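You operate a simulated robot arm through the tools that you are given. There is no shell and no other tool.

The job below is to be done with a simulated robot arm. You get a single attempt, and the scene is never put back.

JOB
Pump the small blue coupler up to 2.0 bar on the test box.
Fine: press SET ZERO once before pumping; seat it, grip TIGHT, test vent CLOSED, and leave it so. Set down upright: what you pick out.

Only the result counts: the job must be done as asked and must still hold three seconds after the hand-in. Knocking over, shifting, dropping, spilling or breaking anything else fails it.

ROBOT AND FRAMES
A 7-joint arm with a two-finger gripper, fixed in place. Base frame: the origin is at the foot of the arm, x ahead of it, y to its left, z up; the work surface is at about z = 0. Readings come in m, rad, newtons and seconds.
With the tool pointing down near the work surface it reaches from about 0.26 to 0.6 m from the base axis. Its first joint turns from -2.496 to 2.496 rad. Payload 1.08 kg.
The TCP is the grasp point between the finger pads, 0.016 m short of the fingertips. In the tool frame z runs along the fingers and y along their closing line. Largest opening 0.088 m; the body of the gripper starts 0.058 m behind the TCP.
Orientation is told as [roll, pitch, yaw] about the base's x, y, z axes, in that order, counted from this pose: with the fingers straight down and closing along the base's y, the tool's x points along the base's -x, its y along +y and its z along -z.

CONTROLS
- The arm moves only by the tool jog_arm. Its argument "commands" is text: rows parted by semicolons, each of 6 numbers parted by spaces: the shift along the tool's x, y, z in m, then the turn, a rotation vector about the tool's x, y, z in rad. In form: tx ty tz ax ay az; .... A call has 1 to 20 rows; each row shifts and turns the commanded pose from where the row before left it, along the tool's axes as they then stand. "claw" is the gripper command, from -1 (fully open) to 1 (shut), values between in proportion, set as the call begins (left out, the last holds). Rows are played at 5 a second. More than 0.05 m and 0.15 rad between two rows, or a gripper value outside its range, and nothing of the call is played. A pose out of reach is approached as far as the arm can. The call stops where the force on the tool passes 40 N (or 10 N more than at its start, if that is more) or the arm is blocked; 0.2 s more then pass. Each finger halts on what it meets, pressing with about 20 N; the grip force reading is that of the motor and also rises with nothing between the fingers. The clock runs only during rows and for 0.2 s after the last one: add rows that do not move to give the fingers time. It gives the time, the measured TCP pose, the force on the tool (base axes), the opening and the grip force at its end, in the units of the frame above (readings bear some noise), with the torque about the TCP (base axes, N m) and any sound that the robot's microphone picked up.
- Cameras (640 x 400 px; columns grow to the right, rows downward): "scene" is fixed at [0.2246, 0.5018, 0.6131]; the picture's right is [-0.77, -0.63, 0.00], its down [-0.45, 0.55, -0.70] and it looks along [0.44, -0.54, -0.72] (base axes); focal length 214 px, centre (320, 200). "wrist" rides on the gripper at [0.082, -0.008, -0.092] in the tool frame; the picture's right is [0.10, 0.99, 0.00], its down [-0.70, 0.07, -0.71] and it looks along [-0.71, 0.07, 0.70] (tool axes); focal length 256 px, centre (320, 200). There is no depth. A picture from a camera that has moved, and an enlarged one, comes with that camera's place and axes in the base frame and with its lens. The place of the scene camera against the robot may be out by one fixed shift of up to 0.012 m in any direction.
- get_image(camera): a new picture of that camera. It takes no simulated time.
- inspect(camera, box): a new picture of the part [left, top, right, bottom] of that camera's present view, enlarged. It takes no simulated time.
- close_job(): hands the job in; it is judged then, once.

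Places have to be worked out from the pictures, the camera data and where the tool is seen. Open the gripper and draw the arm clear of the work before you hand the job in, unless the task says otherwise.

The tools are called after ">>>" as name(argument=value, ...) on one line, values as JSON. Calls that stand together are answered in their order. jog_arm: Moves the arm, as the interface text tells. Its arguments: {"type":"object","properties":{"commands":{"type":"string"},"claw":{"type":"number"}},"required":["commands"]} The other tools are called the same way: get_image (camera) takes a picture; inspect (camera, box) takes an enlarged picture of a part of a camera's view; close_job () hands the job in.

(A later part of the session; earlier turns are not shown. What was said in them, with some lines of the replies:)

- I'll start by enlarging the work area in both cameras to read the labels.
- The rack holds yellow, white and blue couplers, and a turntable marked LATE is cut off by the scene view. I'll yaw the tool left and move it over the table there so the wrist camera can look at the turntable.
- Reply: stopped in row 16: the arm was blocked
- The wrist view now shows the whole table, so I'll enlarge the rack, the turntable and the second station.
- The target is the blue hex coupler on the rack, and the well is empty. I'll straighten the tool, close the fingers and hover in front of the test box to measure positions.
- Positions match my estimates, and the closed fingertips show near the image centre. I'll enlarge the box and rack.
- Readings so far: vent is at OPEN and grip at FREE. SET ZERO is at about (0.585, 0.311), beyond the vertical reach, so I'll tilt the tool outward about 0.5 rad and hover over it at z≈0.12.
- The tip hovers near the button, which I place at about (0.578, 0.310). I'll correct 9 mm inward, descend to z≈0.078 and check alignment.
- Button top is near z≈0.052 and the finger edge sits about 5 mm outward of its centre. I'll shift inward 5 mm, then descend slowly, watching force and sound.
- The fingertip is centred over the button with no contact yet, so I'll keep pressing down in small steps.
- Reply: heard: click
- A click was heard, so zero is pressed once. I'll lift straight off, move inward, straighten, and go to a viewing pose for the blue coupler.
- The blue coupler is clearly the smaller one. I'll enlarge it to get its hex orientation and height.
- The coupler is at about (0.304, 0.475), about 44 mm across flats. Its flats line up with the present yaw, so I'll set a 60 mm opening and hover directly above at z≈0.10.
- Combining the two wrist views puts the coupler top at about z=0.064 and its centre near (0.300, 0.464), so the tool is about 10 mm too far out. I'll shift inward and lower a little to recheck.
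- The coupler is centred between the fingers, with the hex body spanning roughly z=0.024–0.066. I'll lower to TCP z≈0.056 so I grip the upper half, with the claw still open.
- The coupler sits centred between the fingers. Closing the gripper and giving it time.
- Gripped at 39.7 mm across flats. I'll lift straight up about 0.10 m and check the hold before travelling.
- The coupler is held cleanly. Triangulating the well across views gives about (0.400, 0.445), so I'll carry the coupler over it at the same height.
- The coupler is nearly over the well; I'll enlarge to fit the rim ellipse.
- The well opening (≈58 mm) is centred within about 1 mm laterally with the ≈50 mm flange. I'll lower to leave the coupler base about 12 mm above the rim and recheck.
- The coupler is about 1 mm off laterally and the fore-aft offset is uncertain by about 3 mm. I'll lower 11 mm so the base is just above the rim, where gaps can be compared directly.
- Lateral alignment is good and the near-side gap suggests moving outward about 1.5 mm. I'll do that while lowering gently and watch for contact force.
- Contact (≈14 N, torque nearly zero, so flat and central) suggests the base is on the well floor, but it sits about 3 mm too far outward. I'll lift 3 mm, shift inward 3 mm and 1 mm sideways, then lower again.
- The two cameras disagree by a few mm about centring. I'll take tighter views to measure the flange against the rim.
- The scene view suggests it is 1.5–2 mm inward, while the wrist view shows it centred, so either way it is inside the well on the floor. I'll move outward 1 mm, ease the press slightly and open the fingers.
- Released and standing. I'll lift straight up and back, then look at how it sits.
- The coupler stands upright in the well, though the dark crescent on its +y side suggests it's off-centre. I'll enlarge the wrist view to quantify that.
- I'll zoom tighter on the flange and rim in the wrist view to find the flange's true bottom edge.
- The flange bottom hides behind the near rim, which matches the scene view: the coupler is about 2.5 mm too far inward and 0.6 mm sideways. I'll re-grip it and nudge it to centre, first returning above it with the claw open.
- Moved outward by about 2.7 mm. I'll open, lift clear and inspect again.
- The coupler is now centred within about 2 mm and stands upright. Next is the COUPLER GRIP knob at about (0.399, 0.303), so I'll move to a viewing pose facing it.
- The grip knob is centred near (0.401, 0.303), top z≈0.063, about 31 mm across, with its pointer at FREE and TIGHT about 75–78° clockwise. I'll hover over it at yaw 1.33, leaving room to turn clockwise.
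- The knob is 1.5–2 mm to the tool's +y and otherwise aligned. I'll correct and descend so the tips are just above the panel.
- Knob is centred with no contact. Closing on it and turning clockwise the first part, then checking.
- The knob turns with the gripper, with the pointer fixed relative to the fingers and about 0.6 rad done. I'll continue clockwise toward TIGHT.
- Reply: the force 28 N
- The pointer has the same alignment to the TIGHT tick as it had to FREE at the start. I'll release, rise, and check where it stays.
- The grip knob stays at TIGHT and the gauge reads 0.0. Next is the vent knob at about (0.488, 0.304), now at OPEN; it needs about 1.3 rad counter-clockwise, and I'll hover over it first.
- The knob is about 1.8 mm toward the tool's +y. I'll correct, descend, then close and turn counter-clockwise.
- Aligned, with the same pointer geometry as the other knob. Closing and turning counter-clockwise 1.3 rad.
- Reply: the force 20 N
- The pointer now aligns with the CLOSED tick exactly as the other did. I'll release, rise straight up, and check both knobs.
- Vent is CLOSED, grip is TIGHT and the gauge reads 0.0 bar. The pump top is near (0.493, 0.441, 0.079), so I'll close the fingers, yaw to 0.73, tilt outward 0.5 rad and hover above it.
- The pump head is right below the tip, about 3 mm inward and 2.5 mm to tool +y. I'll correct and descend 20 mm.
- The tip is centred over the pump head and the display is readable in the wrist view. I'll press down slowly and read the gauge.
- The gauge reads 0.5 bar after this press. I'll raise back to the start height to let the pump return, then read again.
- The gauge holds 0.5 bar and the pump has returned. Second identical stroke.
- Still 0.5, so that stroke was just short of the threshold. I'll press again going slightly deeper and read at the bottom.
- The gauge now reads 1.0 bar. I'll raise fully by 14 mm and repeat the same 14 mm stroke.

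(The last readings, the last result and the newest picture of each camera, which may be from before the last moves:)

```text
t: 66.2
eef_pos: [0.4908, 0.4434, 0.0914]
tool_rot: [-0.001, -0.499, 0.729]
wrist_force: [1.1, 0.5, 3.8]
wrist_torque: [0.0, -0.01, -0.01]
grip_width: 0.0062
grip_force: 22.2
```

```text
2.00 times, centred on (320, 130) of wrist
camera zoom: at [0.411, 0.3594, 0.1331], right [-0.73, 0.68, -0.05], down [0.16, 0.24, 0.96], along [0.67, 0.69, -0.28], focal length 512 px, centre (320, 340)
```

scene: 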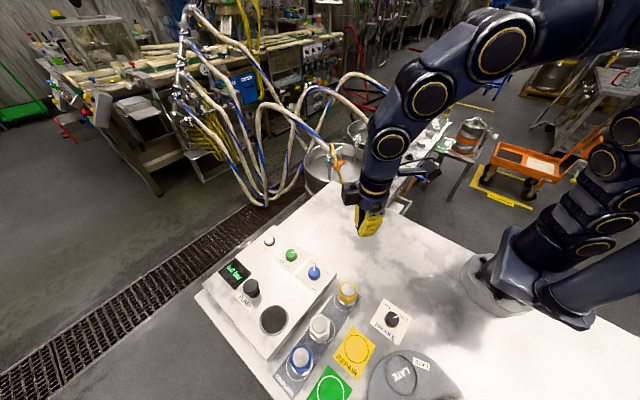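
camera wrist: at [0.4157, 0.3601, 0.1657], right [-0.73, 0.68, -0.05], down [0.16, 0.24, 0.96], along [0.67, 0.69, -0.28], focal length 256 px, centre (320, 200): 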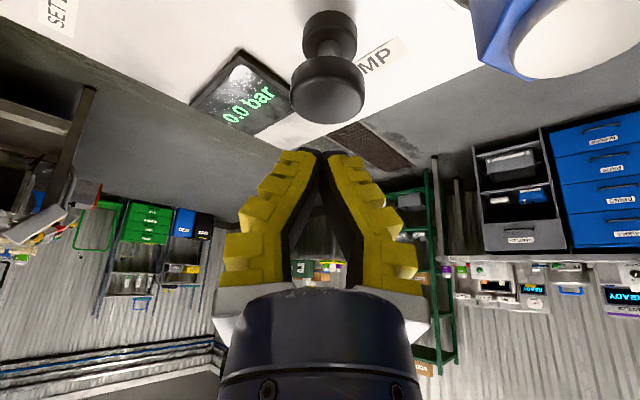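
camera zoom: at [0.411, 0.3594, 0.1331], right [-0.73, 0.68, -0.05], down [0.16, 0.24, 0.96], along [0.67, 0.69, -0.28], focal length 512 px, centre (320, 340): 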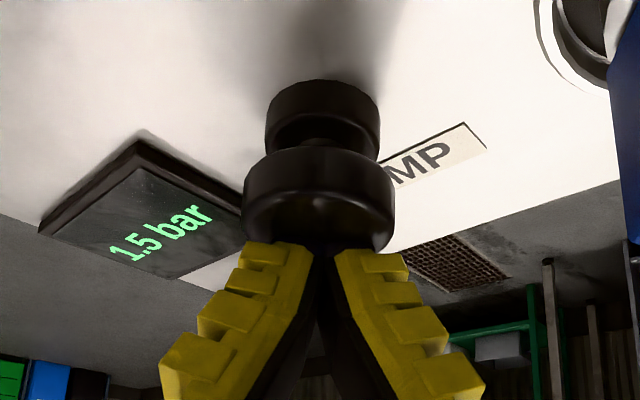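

1.5 bar. One more identical stroke should give 2.0, so I'll raise fully, then press once.

>>> jog_arm(commands="-0.00336 0 -0.00614 0 0 0;-0.00336 0 -0.00614 0 0 0;0 0 0 0 0 0;0 0 0 0 0 0")

>>> inspect(camera="wrist", box=[160, 40, 480, 220])

>>> jog_arm(commands="0.00144 0 0.00263 0 0 0;0.00144 0 0.00263 0 0 0;0.00144 0 0.00263 0 0 0;0.00144 0 0.00263 0 0 0;0.00096 0 0.00175 0 0 0;0 0 0 0 0 0")

>>> inspect(camera="wrist", box=[160, 40, 480, 220])

```text
t: 67.2
eef_pos: [0.4901, 0.4423, 0.1053]
tool_rot: [0.0, -0.498, 0.728]
wrist_force: [0.1, -0.3, -0.2]
wrist_torque: [0.02, -0.03, 0.0]
grip_width: 0.0
grip_force: 21.9
```

```text
2.00 times, centred on (320, 130) of wrist
camera zoom: at [0.4103, 0.3587, 0.1467], right [-0.73, 0.68, -0.05], down [0.16, 0.24, 0.96], along [0.67, 0.69, -0.28], focal length 512 px, centre (320, 340)
```

zoom: 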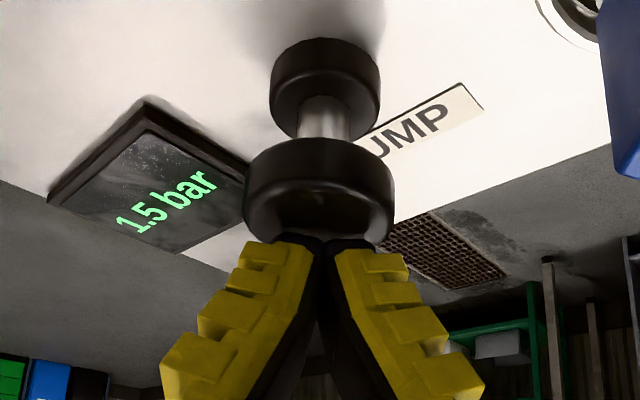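

```text
t: 68.6
eef_pos: [0.4914, 0.4431, 0.0905]
tool_rot: [-0.001, -0.5, 0.728]
wrist_force: [-0.3, -1.3, 3.1]
wrist_torque: [-0.02, 0.0, 0.02]
grip_width: 0.0057
grip_force: 22.2
```

```text
2.00 times, centred on (320, 130) of wrist
camera zoom: at [0.4114, 0.3589, 0.1329], right [-0.73, 0.68, -0.05], down [0.16, 0.24, 0.96], along [0.67, 0.69, -0.28], focal length 512 px, centre (320, 340)
```

zoom: 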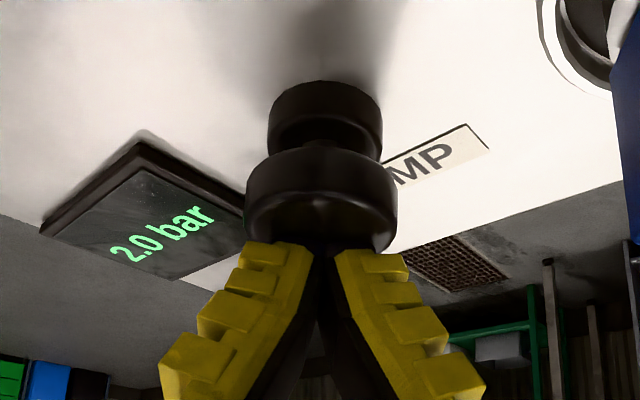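

The gauge reads 2.0 bar. I'll lift straight off the pump, draw inward, straighten, and then open the gripper.

>>> jog_arm(commands="-0.006 0 -0.011 0 0 0;-0.012 0 -0.0219 0 0 0;-0.0144 0 -0.0263 0 0 0;-0.0192 0 -0.0351 0 0 0;0.0351 0 -0.0192 0 0 0;0.0351 0 -0.0192 0 0 0;0.0351 0 -0.0192 0 0 0;0.0351 0 -0.0192 0 0 0;0.0351 0 -0.0192 0 0 0;0 0 0 0 0.125 0;0 0 0 0 0.125 0;0 0 0 0 0.125 0;0 0 0 0 0.125 0;0 0 0 0 0 0")

>>> jog_arm(commands="0 0 0 0 0 0;0 0 0 0 0 0;0 0 0 0 0 0;0 0 0 0 0 0;0 0 0 0 0 0;0 0 0 0 0 0;0 0 0 0 0 0;0 0 0 0 0 0", claw=-1)

>>> get_image(camera="scene")

>>> inspect(camera="scene", box=[190, 220, 350, 340])

>>> get_image(camera="wrist")

```text
t: 71.6
eef_pos: [0.3403, 0.3099, 0.1986]
tool_rot: [-0.002, 0.004, 0.728]
wrist_force: [0.5, 0.5, -0.3]
wrist_torque: [-0.02, 0.03, 0.01]
grip_width: 0.0
grip_force: 21.6
```

```text
t: 73.4
eef_pos: [0.3421, 0.3102, 0.1984]
tool_rot: [0.0, 0.002, 0.729]
wrist_force: [-0.3, -0.1, 1.1]
wrist_torque: [0.06, -0.01, 0.02]
grip_width: 0.0883
grip_force: 0.0
```

```text
taken
```

scene: 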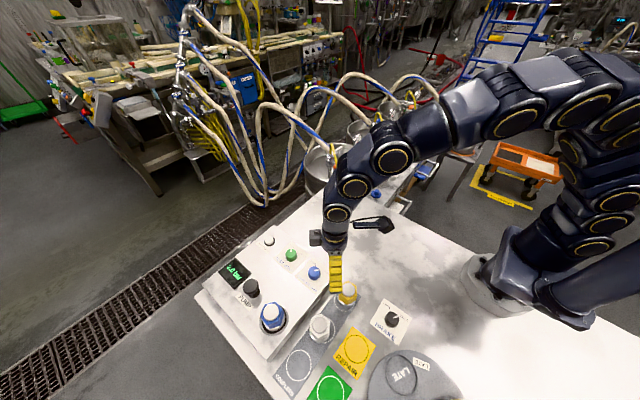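

```text
3.33 times, centred on (270, 280) of scene
camera zoom: at [0.2246, 0.5018, 0.6131], right [-0.77, -0.63, 0.0], down [-0.45, 0.55, -0.7], along [0.44, -0.54, -0.72], focal length 715 px, centre (487, -67)
```

zoom: 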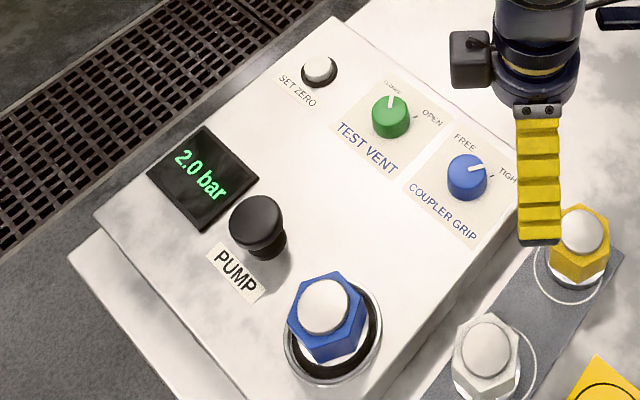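

```text
taken
camera wrist: at [0.287, 0.2487, 0.2907], right [-0.74, 0.67, 0.0], down [0.48, 0.52, 0.71], along [0.48, 0.52, -0.71], focal length 256 px, centre (320, 200)
```

wrist: 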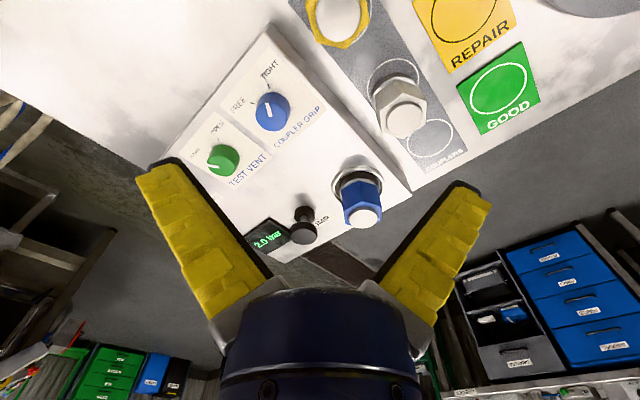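

2.0 bar is holding with both knobs right and the gripper open. I'll draw the arm higher and back, waiting a few seconds to confirm the pressure stays.

>>> jog_arm(commands="0 0 -0.04 0 0 0;0 0 -0.04 0 0 0;0.02 -0.03 -0.03 0 0 0;0.02 -0.03 -0.02 0 0 0;0 -0.03 0 0 0 0;0 0 0 0 0 0;0 0 0 0 0 0;0 0 0 0 0 0;0 0 0 0 0 0;0 0 0 0 0 0;0 0 0 0 0 0;0 0 0 0 0 0;0 0 0 0 0 0;0 0 0 0 0 0;0 0 0 0 0 0;0 0 0 0 0 0")

>>> inspect(camera="scene", box=[190, 220, 430, 400])

```text
t: 76.8
eef_pos: [0.3706, 0.2167, 0.329]
tool_rot: [0.001, 0.001, 0.728]
wrist_force: [-0.2, 0.5, 0.1]
wrist_torque: [-0.03, -0.01, 0.01]
grip_width: 0.0881
grip_force: 0.0
```

```text
2.22 times, centred on (310, 310) of scene
camera zoom: at [0.2246, 0.5018, 0.6131], right [-0.77, -0.63, 0.0], down [-0.45, 0.55, -0.7], along [0.44, -0.54, -0.72], focal length 477 px, centre (342, -44)
```

zoom: 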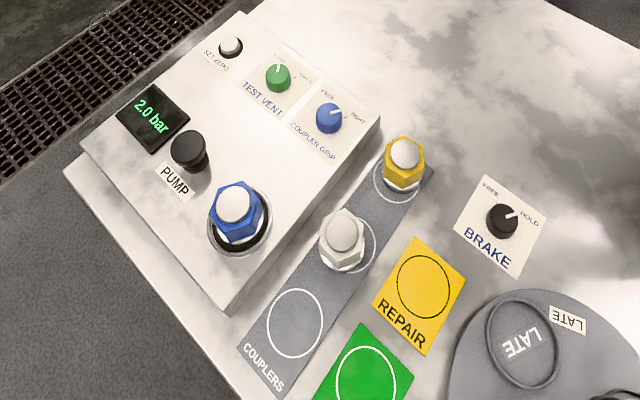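

The pressure has stayed at 2.0 bar for about eight seconds. The coupler is seated upright, grip is TIGHT, the vent is CLOSED and nothing else has moved, so I'm handing the job in.

>>> close_job()

```text
The job is handed in.
```

I seated the small blue coupler in the test box well and pumped it to 2.0 bar. The gauge was still at 2.0 bar about eight seconds after the last stroke, when I handed the job in.

- **SET ZERO:** pressed once, before any pumping; I heard one click.
- **Coupler:** it stands upright in the well. My first placement was a few millimetres off centre, so I re-gripped and moved it. It now sits within about 2 mm of centre.
- **Knobs:** COUPLER GRIP is at TIGHT and TEST VENT is at CLOSED, both checked in the last picture.
- **Pumping:** each full stroke added 0.5 bar. One early stroke was too short to register, so reaching 2.0 bar took five presses.

The gripper is open and the arm is clear of the work. Nothing else looked moved in the last picture.
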